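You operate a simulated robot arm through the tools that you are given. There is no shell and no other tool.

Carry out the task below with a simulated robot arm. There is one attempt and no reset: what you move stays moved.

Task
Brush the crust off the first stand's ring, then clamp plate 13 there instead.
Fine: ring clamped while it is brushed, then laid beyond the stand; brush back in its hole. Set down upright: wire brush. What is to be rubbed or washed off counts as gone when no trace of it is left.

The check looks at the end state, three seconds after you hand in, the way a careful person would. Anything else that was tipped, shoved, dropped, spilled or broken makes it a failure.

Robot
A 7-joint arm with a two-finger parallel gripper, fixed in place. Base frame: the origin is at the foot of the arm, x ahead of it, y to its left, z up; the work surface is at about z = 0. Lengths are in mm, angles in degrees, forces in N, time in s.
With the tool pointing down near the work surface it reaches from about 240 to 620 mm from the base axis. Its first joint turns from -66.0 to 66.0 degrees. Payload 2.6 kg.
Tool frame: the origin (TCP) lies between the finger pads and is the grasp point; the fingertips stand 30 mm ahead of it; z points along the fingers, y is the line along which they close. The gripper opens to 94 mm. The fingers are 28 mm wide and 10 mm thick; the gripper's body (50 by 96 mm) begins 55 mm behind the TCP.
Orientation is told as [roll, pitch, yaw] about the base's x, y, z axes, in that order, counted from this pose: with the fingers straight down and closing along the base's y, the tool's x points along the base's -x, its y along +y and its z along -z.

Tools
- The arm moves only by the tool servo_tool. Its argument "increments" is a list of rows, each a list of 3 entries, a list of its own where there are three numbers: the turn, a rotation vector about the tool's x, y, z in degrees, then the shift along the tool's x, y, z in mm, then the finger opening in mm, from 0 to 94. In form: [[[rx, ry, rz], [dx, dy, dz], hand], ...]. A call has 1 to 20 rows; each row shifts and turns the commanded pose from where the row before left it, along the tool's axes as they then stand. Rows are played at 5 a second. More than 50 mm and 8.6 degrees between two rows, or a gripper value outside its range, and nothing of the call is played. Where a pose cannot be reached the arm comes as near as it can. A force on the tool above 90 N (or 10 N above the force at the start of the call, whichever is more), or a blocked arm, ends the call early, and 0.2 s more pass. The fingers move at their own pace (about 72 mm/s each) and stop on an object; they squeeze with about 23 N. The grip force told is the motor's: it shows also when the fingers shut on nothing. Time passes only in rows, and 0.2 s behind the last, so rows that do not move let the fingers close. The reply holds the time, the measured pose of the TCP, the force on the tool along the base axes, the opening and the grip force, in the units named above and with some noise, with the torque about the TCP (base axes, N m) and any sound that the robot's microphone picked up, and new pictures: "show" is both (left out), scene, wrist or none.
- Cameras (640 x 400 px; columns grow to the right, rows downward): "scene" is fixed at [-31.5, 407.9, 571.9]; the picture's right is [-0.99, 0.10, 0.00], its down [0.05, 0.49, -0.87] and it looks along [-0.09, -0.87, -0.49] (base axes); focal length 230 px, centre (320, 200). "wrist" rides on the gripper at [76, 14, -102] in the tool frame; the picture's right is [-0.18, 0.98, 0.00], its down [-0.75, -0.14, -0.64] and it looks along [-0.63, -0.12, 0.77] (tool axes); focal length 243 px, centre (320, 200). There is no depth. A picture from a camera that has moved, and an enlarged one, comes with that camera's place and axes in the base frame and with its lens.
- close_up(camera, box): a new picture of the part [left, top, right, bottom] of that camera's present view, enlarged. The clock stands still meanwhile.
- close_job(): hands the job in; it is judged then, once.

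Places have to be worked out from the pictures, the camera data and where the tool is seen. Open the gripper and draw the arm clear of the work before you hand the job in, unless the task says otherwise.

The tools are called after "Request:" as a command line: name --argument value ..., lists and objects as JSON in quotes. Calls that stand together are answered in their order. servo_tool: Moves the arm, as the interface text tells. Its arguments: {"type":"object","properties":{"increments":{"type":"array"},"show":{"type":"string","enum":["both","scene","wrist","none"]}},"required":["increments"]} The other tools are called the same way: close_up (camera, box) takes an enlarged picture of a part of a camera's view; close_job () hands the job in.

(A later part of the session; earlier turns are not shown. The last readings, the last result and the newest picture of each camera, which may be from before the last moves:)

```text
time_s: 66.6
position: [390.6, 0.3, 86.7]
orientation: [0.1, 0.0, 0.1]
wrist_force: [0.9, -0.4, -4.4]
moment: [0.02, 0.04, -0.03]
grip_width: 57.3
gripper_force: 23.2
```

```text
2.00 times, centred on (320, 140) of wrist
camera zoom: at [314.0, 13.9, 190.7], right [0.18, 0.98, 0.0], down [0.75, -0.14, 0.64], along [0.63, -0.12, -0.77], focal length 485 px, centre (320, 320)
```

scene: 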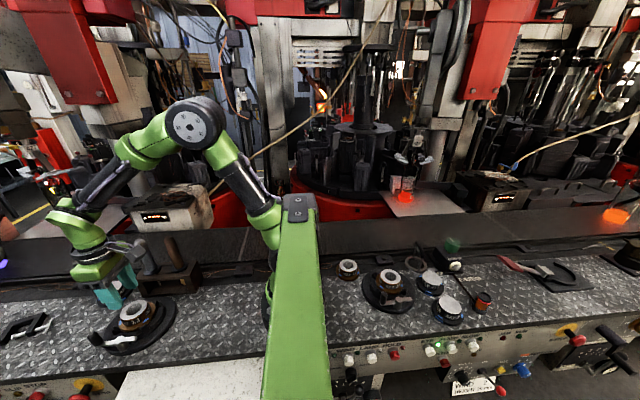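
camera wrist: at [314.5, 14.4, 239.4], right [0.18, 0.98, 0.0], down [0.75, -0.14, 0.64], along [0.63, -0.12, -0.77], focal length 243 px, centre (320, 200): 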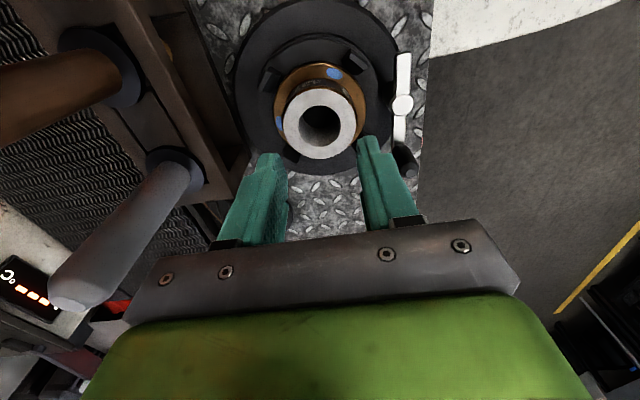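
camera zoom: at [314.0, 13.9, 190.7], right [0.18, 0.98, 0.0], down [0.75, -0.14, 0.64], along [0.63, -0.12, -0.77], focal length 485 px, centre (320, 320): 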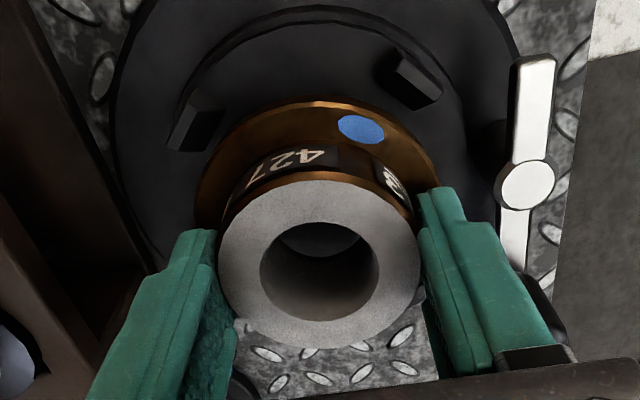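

The ring hangs level and firm. I raise it to about TCP z 132 and carry it gently beyond the stand to about (540, 5).

Request:
servo_tool --increments '[[[0, 0, 0], [0, 0, -8], 40], [[0, 0, 0], [0, 0, -12], 40], [[0, 0, 0], [0, 0, -14], 40], [[0, 0, 0], [0, 0, -12], 40], [[0, 0, 0], [-10, 0, 0], 40], [[0, 0, 0], [-16, 0.5, 0], 40], [[0, 0, 0], [-18, 0.5, 0], 40], [[0, 0, 0], [-18, 1, 0], 40], [[0, 0, 0], [-18, 1, 0], 40], [[0, 0, 0], [-18, 1, 0], 40], [[0, 0, 0], [-18, 1, 0], 40], [[0, 0, 0], [-18, 0, 0], 40], [[0, 0, 0], [-15, 0, 0], 40], [[0, 0, 0], [0, 0, 0], 40]]' --show "both"

Request:
close_up --camera "wrist" --box '[180, 40, 460, 240]'

Request:
close_up --camera "scene" --box '[0, 240, 180, 365]'

```text
time_s: 69.6
position: [540.3, 5.0, 130.7]
orientation: [0.0, 0.0, 0.0]
wrist_force: [0.9, 0.4, -6.3]
moment: [-0.01, -0.01, -0.02]
grip_width: 56.9
gripper_force: 22.4
camera wrist: at [463.8, 18.8, 235.7], right [0.18, 0.98, 0.0], down [0.75, -0.14, 0.64], along [0.63, -0.12, -0.77], focal length 243 px, centre (320, 200)
```

scene: 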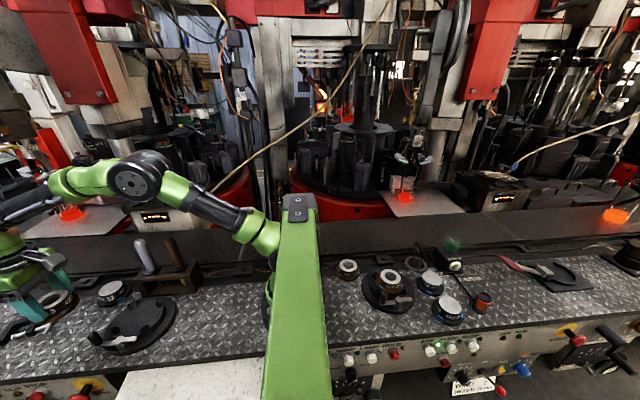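
wrist: 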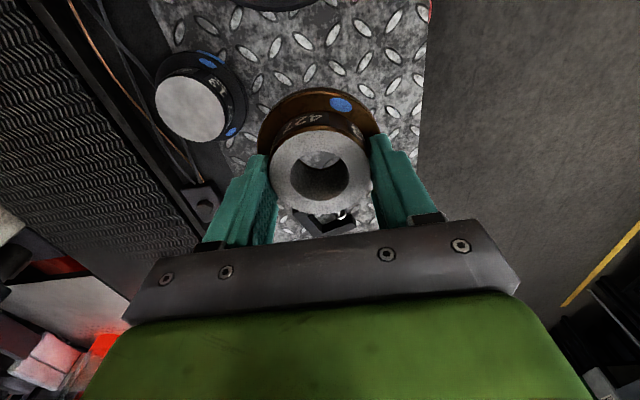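

```text
2.00 times, centred on (320, 140) of wrist
camera zoom: at [463.8, 18.8, 235.7], right [0.18, 0.98, 0.0], down [0.75, -0.14, 0.64], along [0.63, -0.12, -0.77], focal length 485 px, centre (320, 320)
```

zoom: 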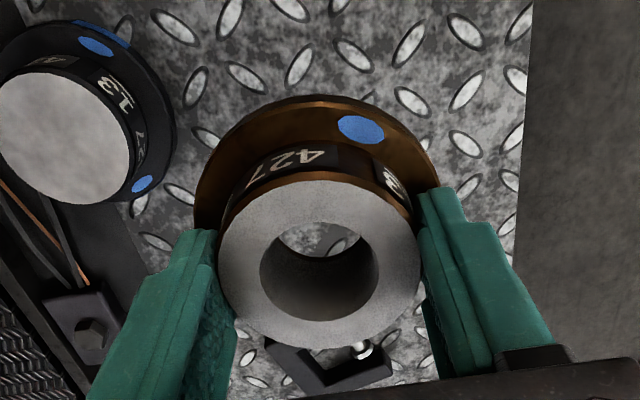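

```text
3.20 times, centred on (90, 302) of scene
camera zoom: at [-31.5, 407.9, 571.9], right [-0.99, 0.1, 0.0], down [0.05, 0.49, -0.87], along [-0.09, -0.87, -0.49], focal length 735 px, centre (1056, -128)
```

zoom: 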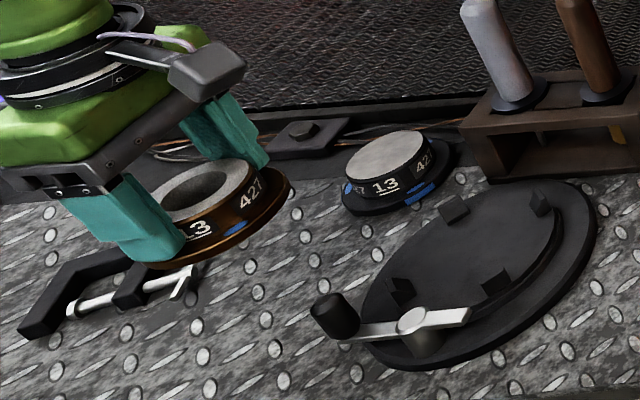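

The ring hangs at (540, 5), clear of plate 13 and of the C-clamp (nearest part x≈605). I lower it toward the bench, the last part in small steps.

Request:
servo_tool --increments '[[[0, 0, 0], [0, 0, 10], 40], [[0, 0, 0], [0, 0, 15], 40], [[0, 0, 0], [0, 0, 15], 40], [[0, 0, 0], [0, 0, 15], 40], [[0, 0, 0], [0, 0, 12], 40], [[0, 0, 0], [0, 0, 8], 40], [[0, 0, 0], [0, 0, 5], 40], [[0, 0, 0], [0, 0, 0], 40]]' --show "none"

Request:
close_up --camera "scene" --box '[0, 260, 140, 350]'

Request:
close_up --camera "wrist" --box '[180, 40, 460, 240]'

```text
time_s: 71.4
position: [537.9, 5.5, 51.8]
orientation: [0.0, 0.0, -0.1]
wrist_force: [-0.7, 0.1, -5.4]
moment: [0.02, -0.03, 0.01]
grip_width: 57.0
gripper_force: 23.0
```

```text
4.44 times, centred on (70, 305) of scene
camera zoom: at [-31.5, 407.9, 571.9], right [-0.99, 0.1, 0.0], down [0.05, 0.49, -0.87], along [-0.09, -0.87, -0.49], focal length 1021 px, centre (1431, -267)
```

zoom: 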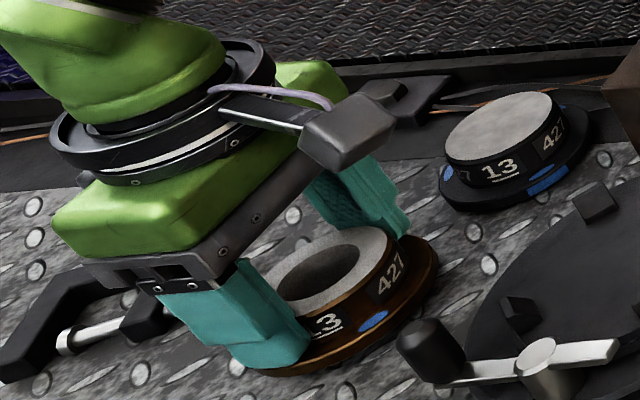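

```text
2.00 times, centred on (320, 140) of wrist
camera zoom: at [463.1, 18.7, 156.0], right [0.18, 0.98, 0.0], down [0.75, -0.14, 0.64], along [0.63, -0.12, -0.77], focal length 485 px, centre (320, 320)
```

zoom: 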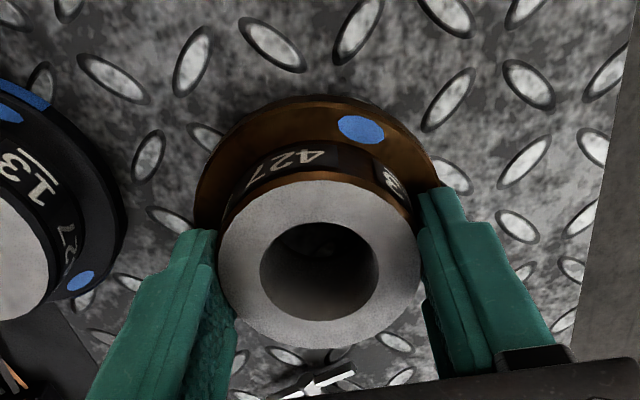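

Still airborne with about 10 mm to go. I step down 2 mm at a time watching for the weight to come off.

Request:
servo_tool --increments '[[[0, 0, 0], [0, 0, 2], 40], [[0, 0, 0], [0, 0, 2], 40], [[0, 0, 0], [0, 0, 2], 40], [[0, 0, 0], [0, 0, 0], 40]]' --show "none"

Request:
servo_tool --increments '[[[0, 0, 0], [0, 0, 2], 40], [[0, 0, 0], [0, 0, 0], 40]]' --show "none"

Request:
servo_tool --increments '[[[0, 0, 0], [0, 0, 1.5], 40], [[0, 0, 0], [0, 0, 0], 40]]' --show "none"

```text
time_s: 72.4
position: [539.2, 5.3, 45.3]
orientation: [0.1, 0.0, 0.0]
wrist_force: [-0.3, -0.1, -6.0]
moment: [0.02, 0.01, 0.05]
grip_width: 57.0
gripper_force: 22.3
```

```text
time_s: 73.0
position: [539.9, 5.5, 43.6]
orientation: [0.1, 0.0, 0.0]
wrist_force: [0.5, 0.8, -4.8]
moment: [0.0, -0.01, -0.03]
grip_width: 57.1
gripper_force: 23.2
```

```text
time_s: 73.6
position: [538.8, 4.8, 41.6]
orientation: [0.0, 0.1, 0.0]
wrist_force: [-0.5, -0.6, -5.0]
moment: [-0.06, 0.02, 0.03]
grip_width: 57.4
gripper_force: 23.1
```

Request:
servo_tool --increments '[[[0, 0, 0], [0, 0, 1.5], 40], [[0, 0, 0], [0, 0, 0], 40]]' --show "none"

Request:
servo_tool --increments '[[[0, 0, 0], [0, 0, 1], 40], [[0, 0, 0], [0, 0, 0], 40]]' --show "none"

Request:
close_up --camera "scene" --box '[20, 270, 110, 350]'

```text
time_s: 74.2
position: [540.3, 6.3, 42.7]
orientation: [0.1, -0.2, 0.0]
wrist_force: [-5.4, 1.3, 11.2]
moment: [-0.15, 0.46, -0.11]
grip_width: 57.0
gripper_force: 22.8
```

```text
time_s: 74.8
position: [540.1, 5.0, 41.7]
orientation: [0.0, -0.2, 0.0]
wrist_force: [-7.6, 2.3, 23.7]
moment: [-0.26, 0.69, -0.06]
grip_width: 57.2
gripper_force: 22.4
```

```text
5.00 times, centred on (65, 310) of scene
camera zoom: at [-31.7, 407.9, 571.9], right [-0.99, 0.1, 0.0], down [0.05, 0.49, -0.87], along [-0.09, -0.87, -0.49], focal length 1149 px, centre (1595, -350)
```

zoom: 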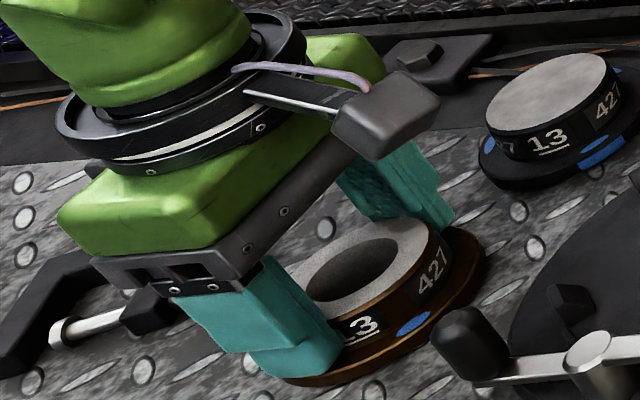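

The ring rests on the bench (23 N push). I ease off 1 mm, open the fingers, and rise straight up.

Request:
servo_tool --increments '[[[0, 0, 0], [0, 0, -1], 40], [[0, 0, 0], [0, 0, 0], 58], [[0, 0, 0], [0, 0, 0], 66], [[0, 0, 0], [0, 0, 0], 72], [[0, 0, 0], [0, 0, -5], 72], [[0, 0, 0], [0, 0, -15], 72], [[0, 0, 0], [0, 0, -25], 72], [[0, 0, 0], [0, 0, -30], 72], [[0, 0, 0], [0, 0, -30], 72]]' --show "both"

Request:
close_up --camera "scene" --box '[0, 250, 180, 365]'

Request:
close_up --camera "wrist" --box '[180, 40, 460, 240]'

```text
time_s: 76.8
position: [538.3, 4.6, 145.3]
orientation: [0.0, -0.1, 0.0]
wrist_force: [0.5, 0.7, 0.6]
moment: [0.01, -0.05, 0.0]
grip_width: 72.2
gripper_force: 0.2
camera wrist: at [461.4, 19.5, 250.7], right [0.18, 0.98, 0.0], down [0.75, -0.14, 0.64], along [0.63, -0.12, -0.77], focal length 243 px, centre (320, 200)
```

scene: 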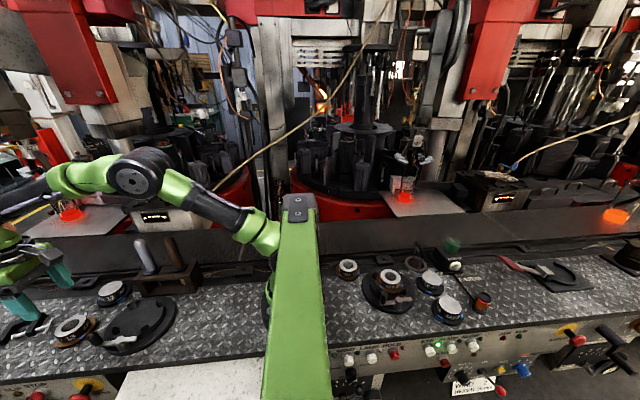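
wrist: 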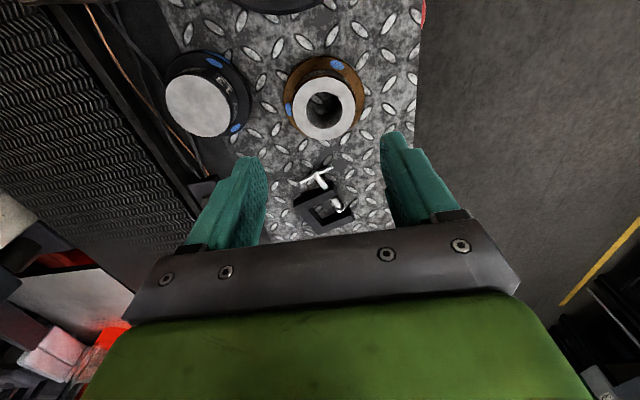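

```text
3.48 times, centred on (90, 308) of scene
camera zoom: at [-31.5, 407.9, 571.9], right [-0.99, 0.1, 0.0], down [0.05, 0.49, -0.87], along [-0.09, -0.87, -0.49], focal length 799 px, centre (1120, -174)
```

zoom: 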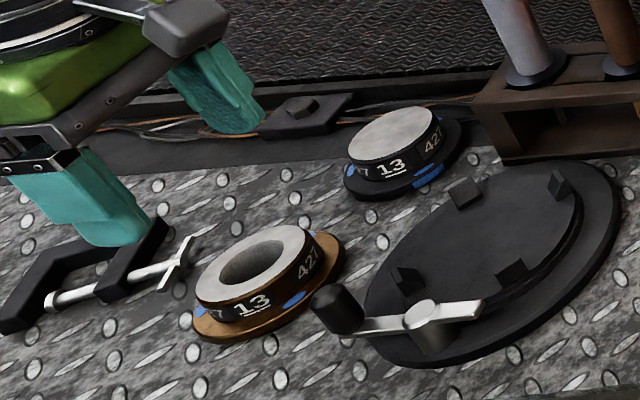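

```text
2.00 times, centred on (320, 140) of wrist
camera zoom: at [461.4, 19.5, 250.7], right [0.18, 0.98, 0.0], down [0.75, -0.14, 0.64], along [0.63, -0.12, -0.77], focal length 485 px, centre (320, 320)
```

zoom: 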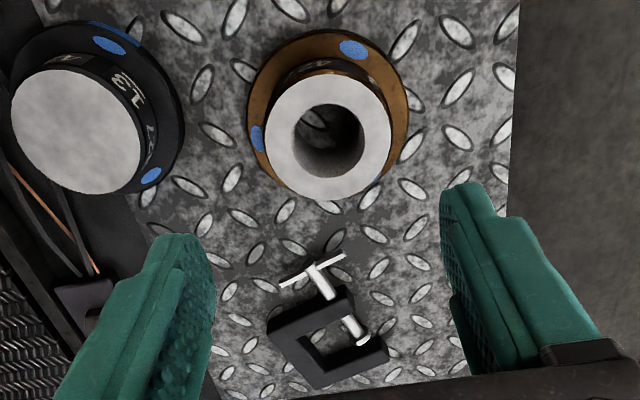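

The ring lies flat beyond the stand at (540, 5). Plate 13 is at about (516, -101), close to the rail on its −y side, so I'll grip it along x instead: I turn the tool to yaw −90 and go above the plate.

Request:
servo_tool --increments '[[[0, 0, 8.18], [0, 0, -3], 80], [[0, 0, 8.18], [0, 0, -3], 80], [[0, 0, 8.18], [0, 0, -3], 80], [[0, 0, 8.18], [0, 0, -3], 80], [[0, 0, 8.18], [0, 0, -3], 80], [[0, 0, 8.18], [0, 0, 0], 80], [[0, 0, 8.18], [0, 0, 0], 80], [[0, 0, 8.18], [0, 0, 0], 80], [[0, 0, 8.18], [0, 0, 0], 80], [[0, 0, 8.18], [0, 0, 0], 80], [[0, 0, 8.2], [0, 0, 0], 80], [[0, 0, 0], [-27, -6, 0], 80], [[0, 0, 0], [-27, -6, 0], 80], [[0, 0, 0], [-27, -6, 0], 80], [[0, 0, 0], [-25, -5.5, 0], 80], [[0, 0, 0], [0, 0, 0], 80]]' --show "both"

Request:
close_up --camera "wrist" --box '[200, 40, 440, 240]'

Request:
close_up --camera "scene" --box '[40, 220, 180, 340]'

```text
time_s: 80.2
position: [515.4, -99.5, 161.6]
orientation: [0.0, -0.1, -89.9]
wrist_force: [-0.3, -0.6, 1.0]
moment: [0.03, 0.01, 0.01]
grip_width: 80.2
gripper_force: 0.0
camera wrist: at [529.4, -24.2, 264.8], right [0.98, -0.18, 0.0], down [-0.14, -0.75, 0.64], along [-0.12, -0.63, -0.77], focal length 243 px, centre (320, 200)
```

scene: 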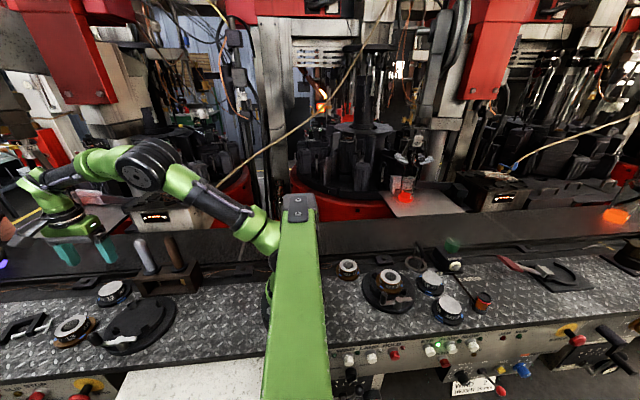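
wrist: 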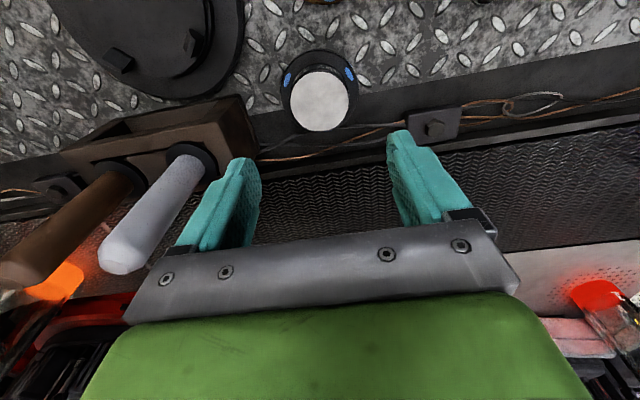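

```text
2.00 times, centred on (320, 140) of wrist
camera zoom: at [529.4, -24.2, 264.8], right [0.98, -0.18, 0.0], down [-0.14, -0.75, 0.64], along [-0.12, -0.63, -0.77], focal length 485 px, centre (320, 320)
```

zoom: 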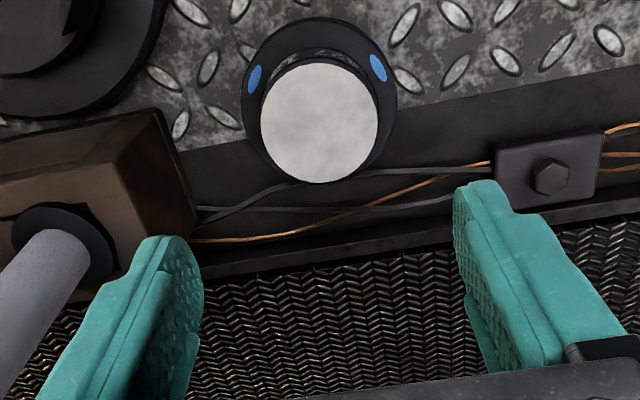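

```text
3.33 times, centred on (110, 280) of scene
camera zoom: at [-31.5, 407.9, 571.9], right [-0.99, 0.1, 0.0], down [0.05, 0.49, -0.87], along [-0.09, -0.87, -0.49], focal length 766 px, centre (1020, -67)
```

zoom: 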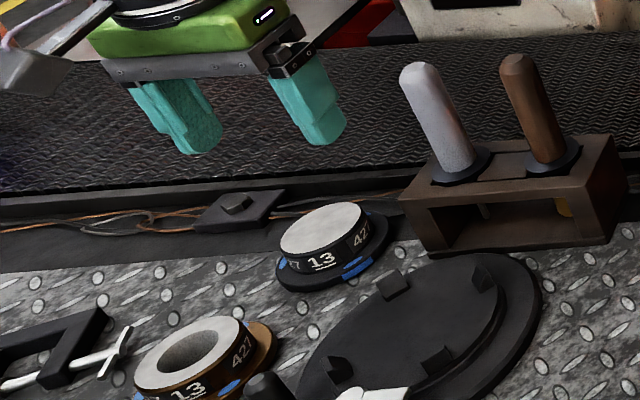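

Plate 13 is centred under the tool at about (515.3, -98.6); its sides toward ±x are free. I descend to TCP z≈46 with a 70 mm opening, then feel for its flange.

Request:
servo_tool --increments '[[[0, 0, 0], [0.5, 0, 20], 72], [[0, 0, 0], [0, 0, 25], 72], [[0, 0, 0], [0, 0, 25], 72], [[0, 0, 0], [0, 0, 20], 72], [[0, 0, 0], [0, 0, 12], 72], [[0, 0, 0], [0, 0, 8], 72], [[0, 0, 0], [0, 0, 4], 70], [[0, 0, 0], [0, 0, 0], 70]]' --show "none"

Request:
close_up --camera "wrist" --box '[200, 40, 440, 240]'

Request:
close_up --camera "scene" --box '[70, 250, 170, 330]'

```text
time_s: 82.0
position: [515.4, -100.4, 46.5]
orientation: [0.1, 0.0, -90.0]
wrist_force: [-0.1, 0.1, 0.4]
moment: [0.0, 0.02, 0.01]
grip_width: 69.7
gripper_force: 0.0
```

```text
2.00 times, centred on (320, 140) of wrist
camera zoom: at [529.1, -24.6, 151.1], right [0.98, -0.18, 0.0], down [-0.14, -0.75, 0.64], along [-0.12, -0.63, -0.77], focal length 485 px, centre (320, 320)
```

zoom: 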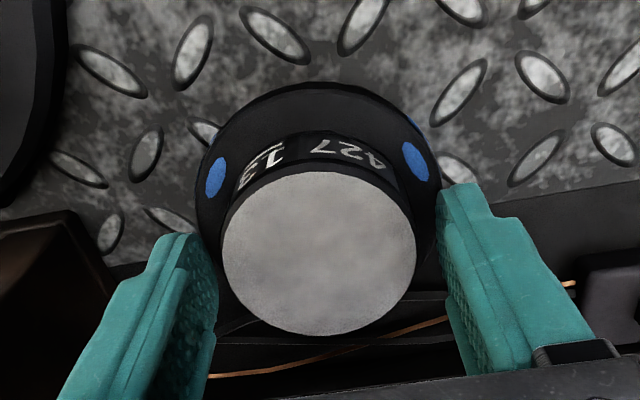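

```text
5.00 times, centred on (120, 290) of scene
camera zoom: at [-31.5, 407.9, 571.9], right [-0.99, 0.1, 0.0], down [0.05, 0.49, -0.87], along [-0.09, -0.87, -0.49], focal length 1149 px, centre (1320, -250)
```

zoom: 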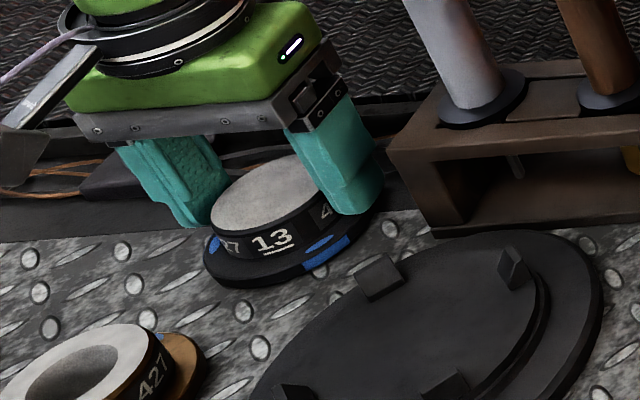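

Well centred, no contact. I narrow to 66 mm and step down to find the flange.

Request:
servo_tool --increments '[[[0, 0, 0], [0, 0, 0], 66], [[0, 0, 0], [0, 0, 1.5], 66], [[0, 0, 0], [0, 0, 1.5], 66], [[0, 0, 0], [0, 0, 0], 66]]' --show "none"

Request:
servo_tool --increments '[[[0, 0, 0], [0, 0, 1], 66], [[0, 0, 0], [0, 0, 0], 66]]' --show "none"

Request:
servo_tool --increments '[[[0, 0, 0], [0, 0, 1], 66], [[0, 0, 0], [0, 0, 0], 66]]' --show "none"

```text
time_s: 83.0
position: [515.3, -100.8, 44.8]
orientation: [0.1, 0.0, -90.1]
wrist_force: [-0.6, 0.6, 0.9]
moment: [-0.02, 0.01, 0.0]
grip_width: 65.7
gripper_force: 0.0
```

```text
time_s: 83.6
position: [515.8, -100.3, 43.0]
orientation: [0.1, -0.1, -90.0]
wrist_force: [0.0, -0.8, 0.5]
moment: [-0.05, -0.02, 0.02]
grip_width: 65.9
gripper_force: 0.1
```

```text
time_s: 84.2
position: [514.2, -100.4, 40.6]
orientation: [0.0, 0.0, -90.0]
wrist_force: [-1.0, -0.1, 2.5]
moment: [-0.05, 0.09, 0.03]
grip_width: 66.2
gripper_force: 0.3
```

Request:
servo_tool --increments '[[[0, 0, 0], [0, 0, 0.7], 66], [[0, 0, 0], [0, 0, 0], 66]]' --show "none"

```text
time_s: 84.8
position: [516.2, -100.6, 40.8]
orientation: [0.1, 0.0, -90.0]
wrist_force: [-2.9, 0.4, 9.2]
moment: [-0.01, 0.46, 0.03]
grip_width: 67.4
gripper_force: 1.6
```

Flange contact (9 N). I back up 1 mm, close on the plate body and let the grip settle.

Request:
servo_tool --increments '[[[0, 0, 0], [0, 0, -1.2], 66], [[0, 0, 0], [0, 0, 0], 60], [[0, 0, 0], [0, 0, 0], 40], [[0, 0, 0], [0, 0, 0], 40], [[0, 0, 0], [0, 0, 0], 40]]' --show "none"

Request:
close_up --camera "wrist" --box '[200, 40, 440, 240]'

Request:
close_up --camera "scene" --box '[85, 265, 145, 310]'

```text
time_s: 86.0
position: [515.3, -99.6, 42.9]
orientation: [-0.1, 0.1, -90.0]
wrist_force: [0.7, 1.4, -0.5]
moment: [-0.01, -0.12, 0.06]
grip_width: 54.9
gripper_force: 23.0
```

```text
2.00 times, centred on (320, 140) of wrist
camera zoom: at [530.2, -24.2, 146.2], right [0.98, -0.18, 0.0], down [-0.14, -0.75, 0.64], along [-0.12, -0.63, -0.77], focal length 485 px, centre (320, 320)
```

zoom: 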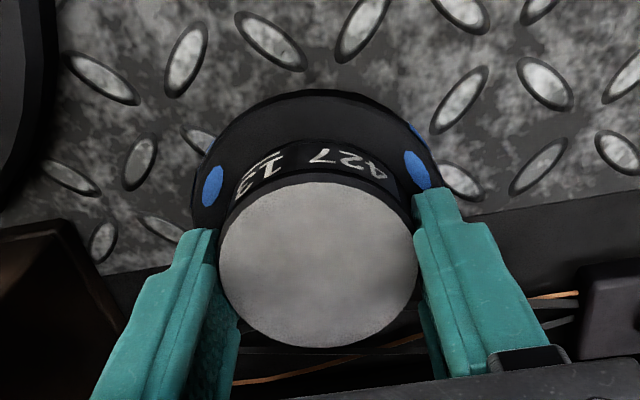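

```text
8.89 times, centred on (115, 288) of scene
camera zoom: at [-31.5, 407.9, 571.9], right [-0.99, 0.1, 0.0], down [0.05, 0.49, -0.87], along [-0.09, -0.87, -0.49], focal length 2042 px, centre (2142, -578)
```

zoom: 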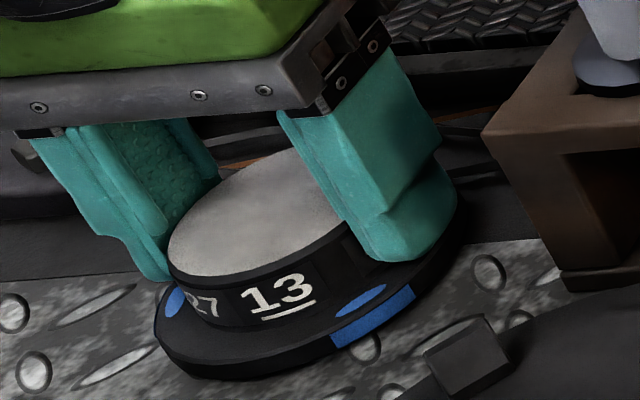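

Gripped at 54.9 mm. I lift in small steps and check that the plate's weight shows.

Request:
servo_tool --increments '[[[0, 0, 0], [0, 0, -1], 40], [[0, 0, 0], [0, 0, -1], 40], [[0, 0, 0], [0, 0, -2], 40], [[0, 0, 0], [0, 0, -2], 40], [[0, 0, 0], [0, 0, 0], 40]]' --show "none"

Request:
close_up --camera "scene" --box '[85, 265, 145, 310]'

Request:
close_up --camera "wrist" --box '[200, 40, 440, 240]'

```text
time_s: 87.2
position: [516.3, -99.8, 48.1]
orientation: [-0.1, 0.0, -90.0]
wrist_force: [-0.4, 0.5, -8.2]
moment: [-0.02, -0.01, -0.01]
grip_width: 55.5
gripper_force: 23.0
```

```text
8.89 times, centred on (115, 288) of scene
camera zoom: at [-31.5, 407.9, 571.9], right [-0.99, 0.1, 0.0], down [0.05, 0.49, -0.87], along [-0.09, -0.87, -0.49], focal length 2042 px, centre (2142, -578)
```

zoom: 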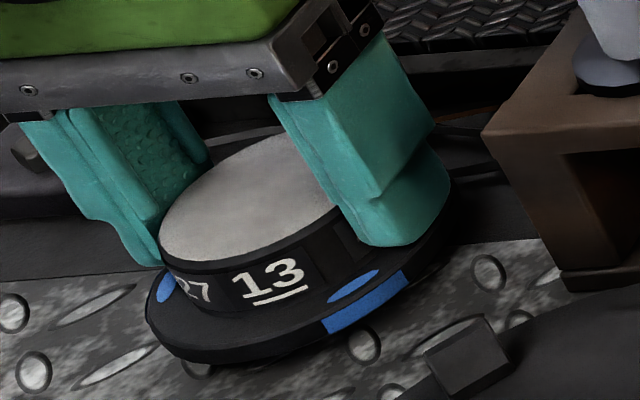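

```text
2.00 times, centred on (320, 140) of wrist
camera zoom: at [530.1, -24.5, 152.8], right [0.98, -0.18, 0.0], down [-0.14, -0.75, 0.64], along [-0.12, -0.63, -0.77], focal length 485 px, centre (320, 320)
```

zoom: 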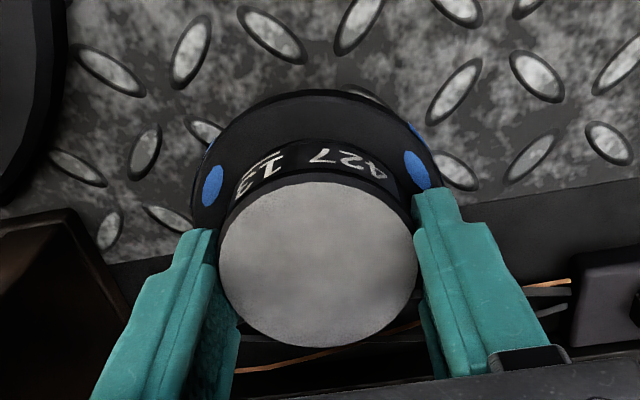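

The plate is lifted and holds without slipping (about 8 N). I raise it to z≈138 and carry it gently to above the stand centre, about (388.5, -2) for the TCP.

Request:
servo_tool --increments '[[[0, 0, 0], [0, 0, -8], 40], [[0, 0, 0], [0, 0, -12], 40], [[0, 0, 0], [0, 0, -16], 40], [[0, 0, 0], [0, 0, -18], 40], [[0, 0, 0], [0, 0, -18], 40], [[0, 0, 0], [0, 0, -18], 40], [[0, 0, 0], [6, -4, 0], 40], [[0, 0, 0], [10, -8, 0], 40], [[0, 0, 0], [11, -12, 0], 40], [[0, 0, 0], [11, -13, 0], 40], [[0, 0, 0], [11, -14, 0], 40], [[0, 0, 0], [11, -14, 0], 40], [[0, 0, 0], [11, -14, 0], 40], [[0, 0, 0], [10, -14, 0], 40], [[0, 0, 0], [8, -14, 0], 40], [[0, 0, 0], [6, -12, 0], 40], [[0, 0, 0], [3, -8, 0], 40], [[0, 0, 0], [0, 0, 0], 40]]' --show "both"

Request:
close_up --camera "wrist" --box '[180, 0, 460, 240]'

Request:
close_up --camera "scene" --box '[70, 240, 190, 350]'

```text
time_s: 91.0
position: [389.5, -1.7, 138.2]
orientation: [-0.1, -0.1, -90.0]
wrist_force: [-0.4, 0.1, -7.4]
moment: [0.0, -0.01, -0.01]
grip_width: 55.4
gripper_force: 22.6
camera wrist: at [402.9, 74.0, 242.5], right [0.98, -0.18, 0.0], down [-0.14, -0.75, 0.64], along [-0.12, -0.63, -0.77], focal length 243 px, centre (320, 200)
```

scene: 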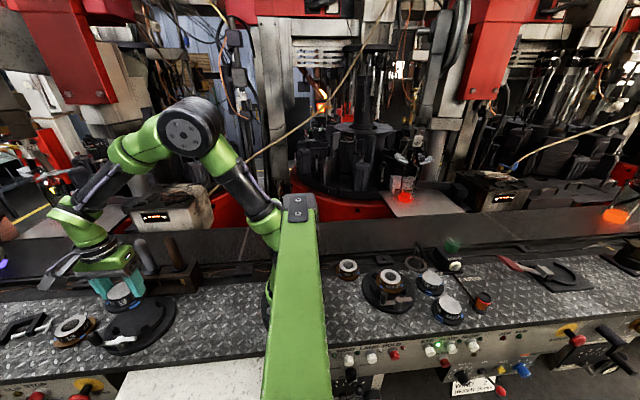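
wrist: 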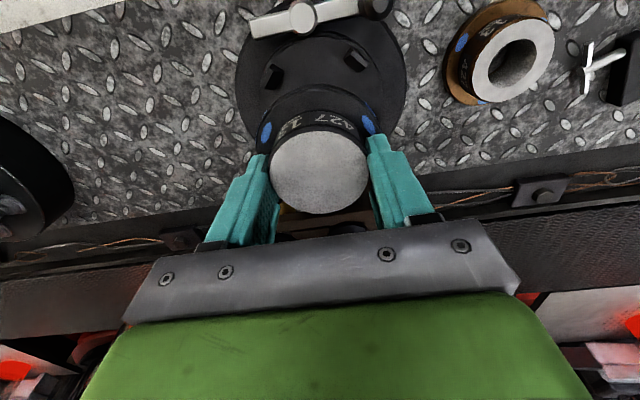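

```text
1.67 times, centred on (320, 120) of wrist
camera zoom: at [402.9, 74.0, 242.5], right [0.98, -0.18, 0.0], down [-0.14, -0.75, 0.64], along [-0.12, -0.63, -0.77], focal length 404 px, centre (320, 333)
```

zoom: 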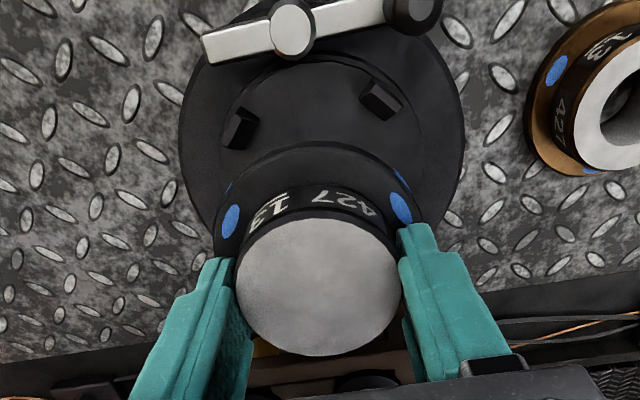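

```text
3.64 times, centred on (130, 295) of scene
camera zoom: at [-31.5, 407.9, 571.9], right [-0.99, 0.1, 0.0], down [0.05, 0.49, -0.87], along [-0.09, -0.87, -0.49], focal length 835 px, centre (1011, -146)
```

zoom: 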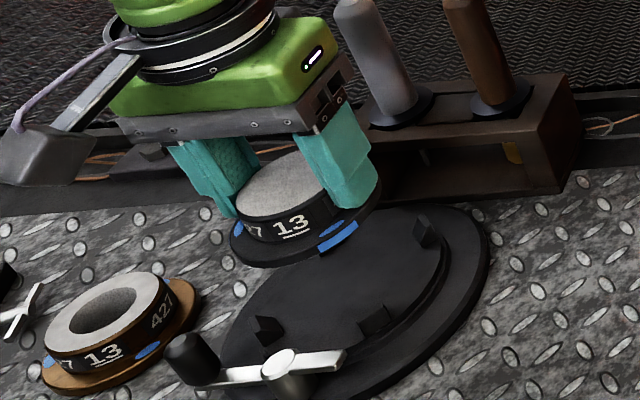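

The plate hangs over the stand. Its centre is about 1.5 mm short in y, so I shift +1.5 in y and lower to just above the stops for a closer check.

Request:
servo_tool --increments '[[[0, 0, 0], [1.5, 0, 8], 40], [[0, 0, 0], [0, 0, 12], 40], [[0, 0, 0], [0, 0, 12], 40], [[0, 0, 0], [0, 0, 10], 40], [[0, 0, 0], [0, 0, 0], 40]]' --show "none"

Request:
close_up --camera "wrist" --box '[220, 20, 420, 220]'

Request:
close_up --camera "scene" --box '[90, 265, 180, 345]'

Request:
close_up --camera "scene" --box '[110, 285, 160, 330]'

```text
time_s: 92.2
position: [389.0, -0.6, 98.5]
orientation: [0.0, -0.1, -90.0]
wrist_force: [-0.3, 0.4, -7.7]
moment: [0.03, -0.03, 0.0]
grip_width: 55.5
gripper_force: 23.0
```

```text
2.00 times, centred on (320, 120) of wrist
camera zoom: at [402.7, 75.7, 201.1], right [0.98, -0.18, 0.0], down [-0.14, -0.75, 0.64], along [-0.12, -0.63, -0.77], focal length 485 px, centre (320, 360)
```

zoom: 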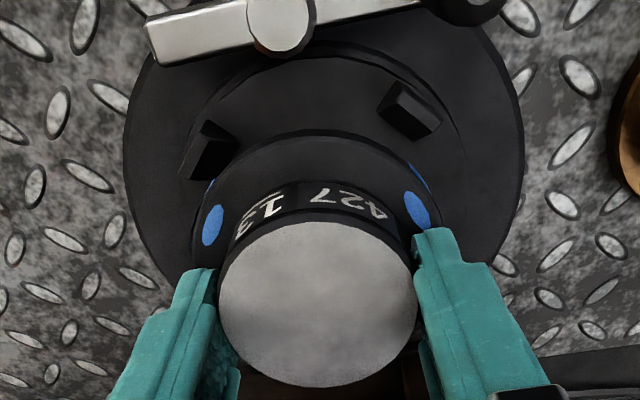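

```text
5.00 times, centred on (135, 305) of scene
camera zoom: at [-31.5, 407.9, 571.9], right [-0.99, 0.1, 0.0], down [0.05, 0.49, -0.87], along [-0.09, -0.87, -0.49], focal length 1149 px, centre (1245, -325)
```

zoom: 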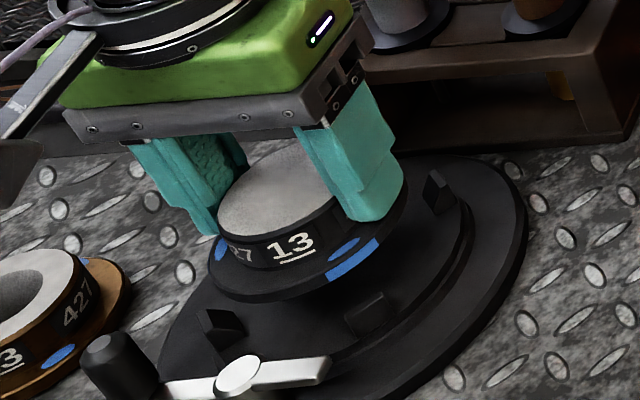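

```text
8.89 times, centred on (135, 308) of scene
camera zoom: at [-31.5, 407.9, 571.9], right [-0.99, 0.1, 0.0], down [0.05, 0.49, -0.87], along [-0.09, -0.87, -0.49], focal length 2042 px, centre (1964, -756)
```

zoom: 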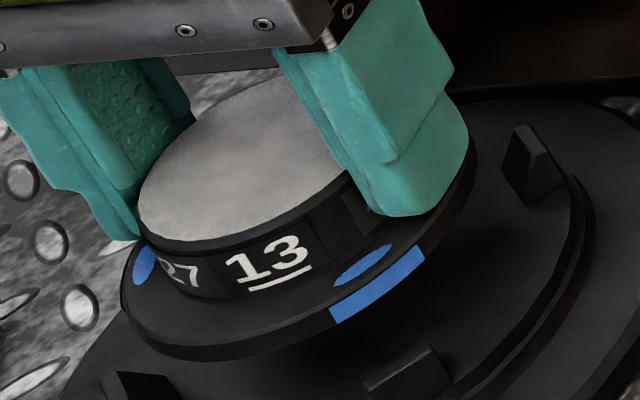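

I enlarge the two visible stops with the flange edge to judge the clearances.

Request:
close_up --camera "wrist" --box '[295, 50, 455, 150]'

Request:
close_up --camera "scene" --box '[118, 305, 168, 345]'

```text
4.00 times, centred on (375, 100) of wrist
camera zoom: at [402.7, 75.7, 201.1], right [0.98, -0.18, 0.0], down [-0.14, -0.75, 0.64], along [-0.12, -0.63, -0.77], focal length 970 px, centre (100, 600)
```

zoom: 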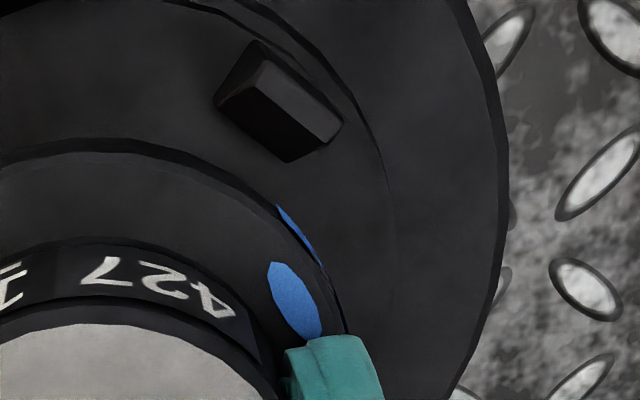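

```text
10.00 times, centred on (143, 325) of scene
camera zoom: at [-31.5, 407.9, 571.9], right [-0.99, 0.1, 0.0], down [0.05, 0.49, -0.87], along [-0.09, -0.87, -0.49], focal length 2297 px, centre (2090, -1050)
```

zoom: 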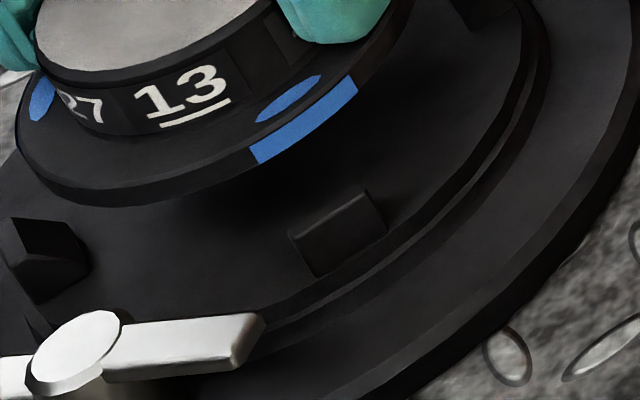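

Request:
close_up --camera "wrist" --box '[270, 50, 430, 150]'

Request:
close_up --camera "wrist" --box '[290, 60, 370, 140]'

```text
4.00 times, centred on (350, 100) of wrist
camera zoom: at [402.7, 75.7, 201.1], right [0.98, -0.18, 0.0], down [-0.14, -0.75, 0.64], along [-0.12, -0.63, -0.77], focal length 970 px, centre (200, 600)
```

zoom: 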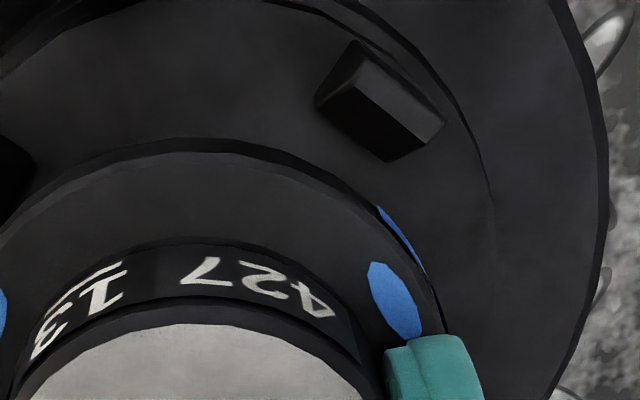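

```text
5.00 times, centred on (330, 100) of wrist
camera zoom: at [402.7, 75.7, 201.1], right [0.98, -0.18, 0.0], down [-0.14, -0.75, 0.64], along [-0.12, -0.63, -0.77], focal length 1213 px, centre (270, 700)
```

zoom: 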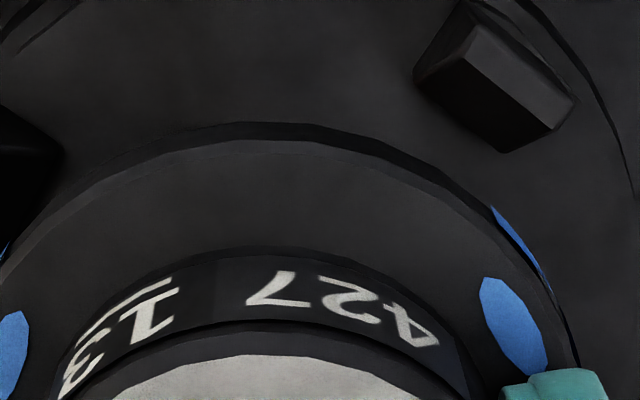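

Request:
close_up --camera "wrist" --box '[225, 60, 305, 110]'

Request:
close_up --camera "wrist" --box '[325, 45, 405, 95]'

```text
8.00 times, centred on (265, 85) of wrist
camera zoom: at [402.7, 75.7, 201.1], right [0.98, -0.18, 0.0], down [-0.14, -0.75, 0.64], along [-0.12, -0.63, -0.77], focal length 1941 px, centre (760, 1120)
```

zoom: 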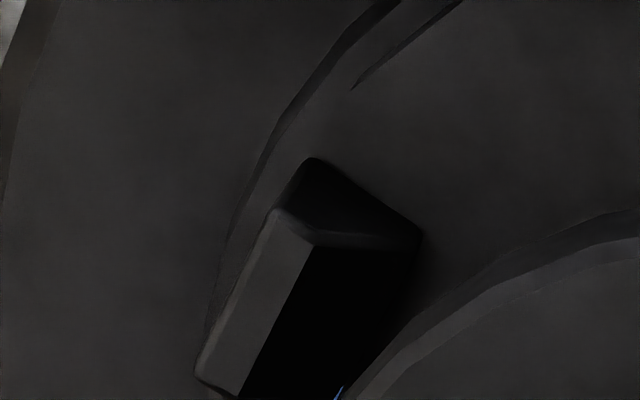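

```text
8.00 times, centred on (365, 70) of wrist
camera zoom: at [402.7, 75.7, 201.1], right [0.98, -0.18, 0.0], down [-0.14, -0.75, 0.64], along [-0.12, -0.63, -0.77], focal length 1941 px, centre (-40, 1240)
```

zoom: 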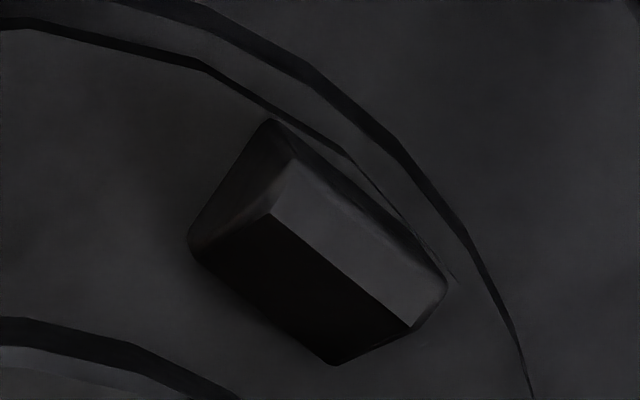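

The stops have sloped lead-ins (inner radius about 42, flange about 40) and their centre comes out near (390, -0.8); the plate is at about (388.3, 0.6). I shift +1.2 in x and −0.7 in y and lower toward the seat.

Request:
servo_tool --increments '[[[0, 0, 0], [-0.7, 1.2, 5], 40], [[0, 0, 0], [0, 0, 6], 40], [[0, 0, 0], [0, 0, 5], 40], [[0, 0, 0], [0, 0, 4], 40], [[0, 0, 0], [0, 0, 0], 40]]' --show "none"

Request:
servo_tool --increments '[[[0, 0, 0], [0, 0, 2], 40], [[0, 0, 0], [0, 0, 0], 40]]' --show "none"

Request:
close_up --camera "scene" --box '[105, 285, 165, 335]'

Request:
close_up --camera "wrist" --box '[220, 20, 420, 220]'

```text
time_s: 93.4
position: [389.6, -0.9, 76.4]
orientation: [0.0, -0.1, -90.0]
wrist_force: [-0.7, 0.0, -8.0]
moment: [-0.01, 0.0, -0.02]
grip_width: 55.5
gripper_force: 23.5
```

```text
time_s: 94.0
position: [389.6, -0.9, 74.5]
orientation: [0.0, 0.0, -90.0]
wrist_force: [0.7, -0.5, -6.8]
moment: [0.0, 0.04, -0.01]
grip_width: 55.3
gripper_force: 22.8
```

```text
8.00 times, centred on (135, 310) of scene
camera zoom: at [-31.5, 407.9, 571.9], right [-0.99, 0.1, 0.0], down [0.05, 0.49, -0.87], along [-0.09, -0.87, -0.49], focal length 1838 px, centre (1800, -680)
```

zoom: 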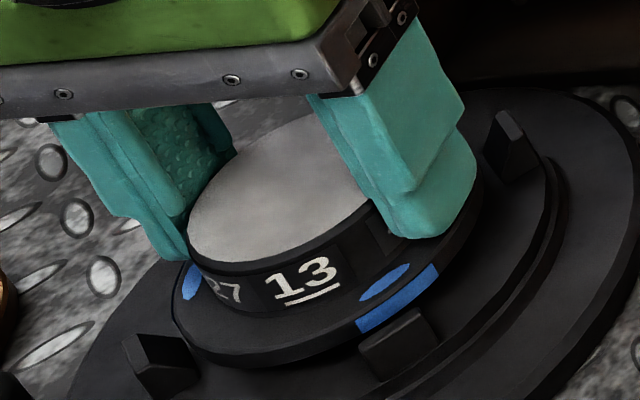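

```text
2.00 times, centred on (320, 120) of wrist
camera zoom: at [404.0, 74.4, 178.5], right [0.98, -0.18, 0.0], down [-0.14, -0.75, 0.64], along [-0.12, -0.63, -0.77], focal length 485 px, centre (320, 360)
```

zoom: 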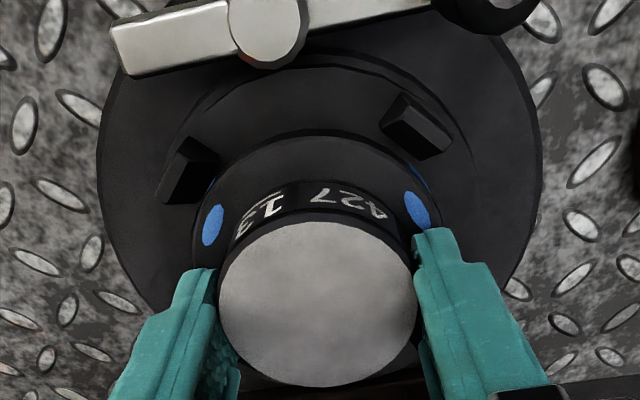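

No contact yet and the flange sits between the stops. I continue down in small steps.

Request:
servo_tool --increments '[[[0, 0, 0], [0, 0, 1.5], 40], [[0, 0, 0], [0, 0, 0], 40]]' --show "none"

Request:
servo_tool --increments '[[[0, 0, 0], [0, 0, 1.5], 40], [[0, 0, 0], [0, 0, 0], 40]]' --show "none"

Request:
servo_tool --increments '[[[0, 0, 0], [0, 0, 1], 40], [[0, 0, 0], [0, 0, 0], 40]]' --show "none"

```text
time_s: 94.6
position: [389.6, -1.6, 73.5]
orientation: [-0.1, 0.0, -90.1]
wrist_force: [0.5, 0.0, -7.5]
moment: [-0.04, -0.01, 0.02]
grip_width: 55.3
gripper_force: 22.8
```

```text
time_s: 95.2
position: [389.6, -1.4, 71.2]
orientation: [0.1, 0.0, -90.0]
wrist_force: [0.1, -0.6, -7.9]
moment: [0.01, 0.02, 0.0]
grip_width: 55.3
gripper_force: 23.0
```

```text
time_s: 95.8
position: [389.3, -0.9, 70.7]
orientation: [0.1, 0.0, -89.9]
wrist_force: [-1.1, 0.3, -8.0]
moment: [-0.05, 0.02, -0.03]
grip_width: 55.4
gripper_force: 23.4
```

Request:
servo_tool --increments '[[[0, 0, 0], [0, 0, 1], 40], [[0, 0, 0], [0, 0, 0], 40]]' --show "none"

Request:
servo_tool --increments '[[[0, 0, 0], [0, 0, 1], 40], [[0, 0, 0], [0, 0, 0], 40]]' --show "none"

Request:
close_up --camera "wrist" --box '[220, 20, 420, 220]'

Request:
close_up --camera "scene" --box '[105, 285, 165, 335]'

```text
time_s: 96.4
position: [388.9, -1.6, 69.1]
orientation: [0.0, 0.0, -90.0]
wrist_force: [-0.7, 0.5, -7.8]
moment: [-0.04, -0.01, 0.03]
grip_width: 55.4
gripper_force: 23.0
```

```text
time_s: 97.0
position: [390.5, -2.5, 67.7]
orientation: [0.0, 0.0, -90.0]
wrist_force: [-0.1, 0.6, -8.3]
moment: [-0.04, 0.0, 0.0]
grip_width: 55.4
gripper_force: 23.6
```

```text
2.00 times, centred on (320, 120) of wrist
camera zoom: at [403.8, 74.2, 172.6], right [0.98, -0.18, 0.0], down [-0.14, -0.75, 0.64], along [-0.12, -0.63, -0.77], focal length 485 px, centre (320, 360)
```

zoom: 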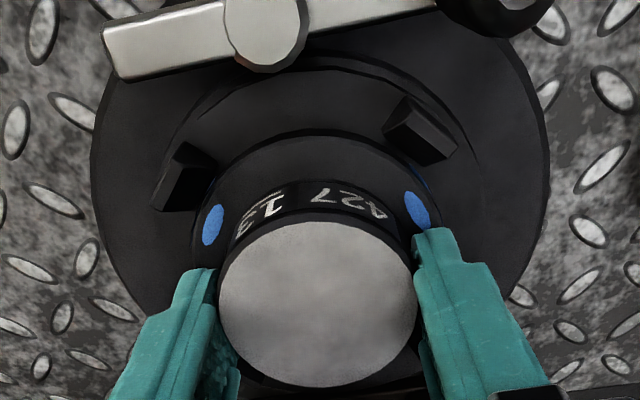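

```text
8.00 times, centred on (135, 310) of scene
camera zoom: at [-31.5, 407.9, 571.9], right [-0.99, 0.1, 0.0], down [0.05, 0.49, -0.87], along [-0.09, -0.87, -0.49], focal length 1838 px, centre (1800, -680)
```

zoom: 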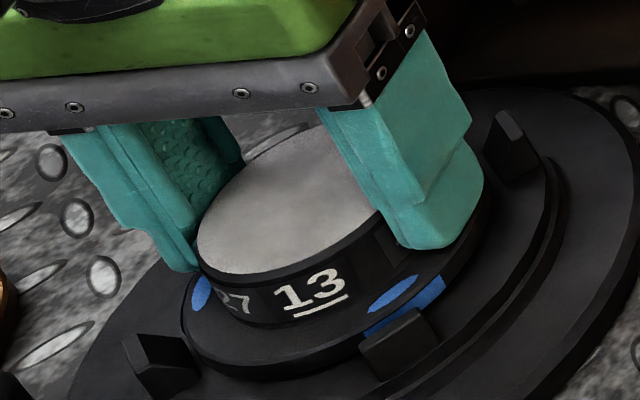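

Still hanging (−8 N). I keep stepping down.

Request:
servo_tool --increments '[[[0, 0, 0], [0, 0, 1], 40], [[0, 0, 0], [0, 0, 0], 40]]' --show "none"

Request:
servo_tool --increments '[[[0, 0, 0], [0, 0, 1], 40], [[0, 0, 0], [0, 0, 0], 40]]' --show "none"

Request:
servo_tool --increments '[[[0, 0, 0], [0, 0, 1], 40], [[0, 0, 0], [0, 0, 0], 40]]' --show "none"

```text
time_s: 97.6
position: [390.0, -1.8, 68.2]
orientation: [0.0, 0.0, -90.0]
wrist_force: [-4.7, -0.1, 4.2]
moment: [0.16, 0.28, 0.07]
grip_width: 55.2
gripper_force: 22.3
```

```text
time_s: 98.2
position: [390.4, -0.6, 68.6]
orientation: [0.1, 0.0, -90.1]
wrist_force: [-7.7, 1.3, 17.6]
moment: [0.12, 0.32, 0.15]
grip_width: 55.4
gripper_force: 23.5
```

```text
time_s: 98.8
position: [391.2, -0.8, 68.3]
orientation: [0.1, 0.1, -90.1]
wrist_force: [-14.8, 0.4, 45.0]
moment: [-0.05, 1.42, 0.15]
grip_width: 55.3
gripper_force: 22.9
```

Seated firmly (45 N). I back off 2 mm to relieve the press and look at how the flange sits between the stops.

Request:
servo_tool --increments '[[[0, 0, 0], [0, 0, -1.2], 40], [[0, 0, 0], [0, 0, -0.8], 40], [[0, 0, 0], [0, 0, 0], 40]]' --show "none"

Request:
close_up --camera "scene" --box '[105, 285, 165, 335]'

Request:
close_up --camera "wrist" --box '[220, 20, 420, 220]'

```text
time_s: 99.6
position: [390.3, -1.8, 68.2]
orientation: [-0.1, 0.0, -90.1]
wrist_force: [-4.3, -2.7, 21.1]
moment: [0.61, 0.66, 0.0]
grip_width: 55.5
gripper_force: 22.9
```

```text
8.00 times, centred on (135, 310) of scene
camera zoom: at [-31.6, 407.9, 571.9], right [-0.99, 0.1, 0.0], down [0.05, 0.49, -0.87], along [-0.09, -0.87, -0.49], focal length 1838 px, centre (1800, -680)
```

zoom: 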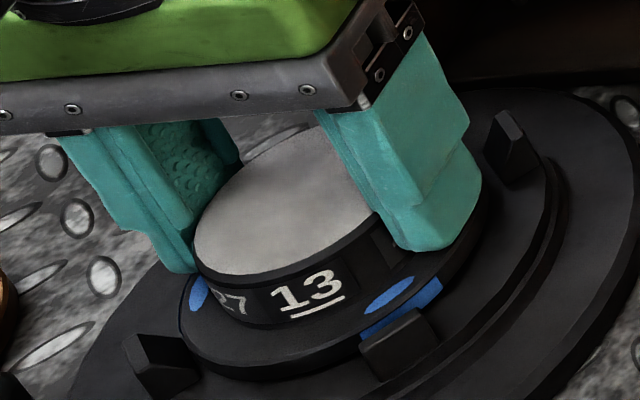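

```text
2.00 times, centred on (320, 120) of wrist
camera zoom: at [404.6, 74.3, 172.0], right [0.98, -0.18, 0.0], down [-0.14, -0.75, 0.64], along [-0.12, -0.63, -0.77], focal length 485 px, centre (320, 360)
```

zoom: 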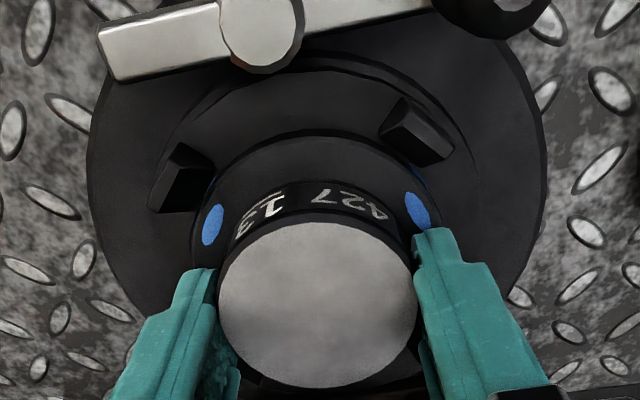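

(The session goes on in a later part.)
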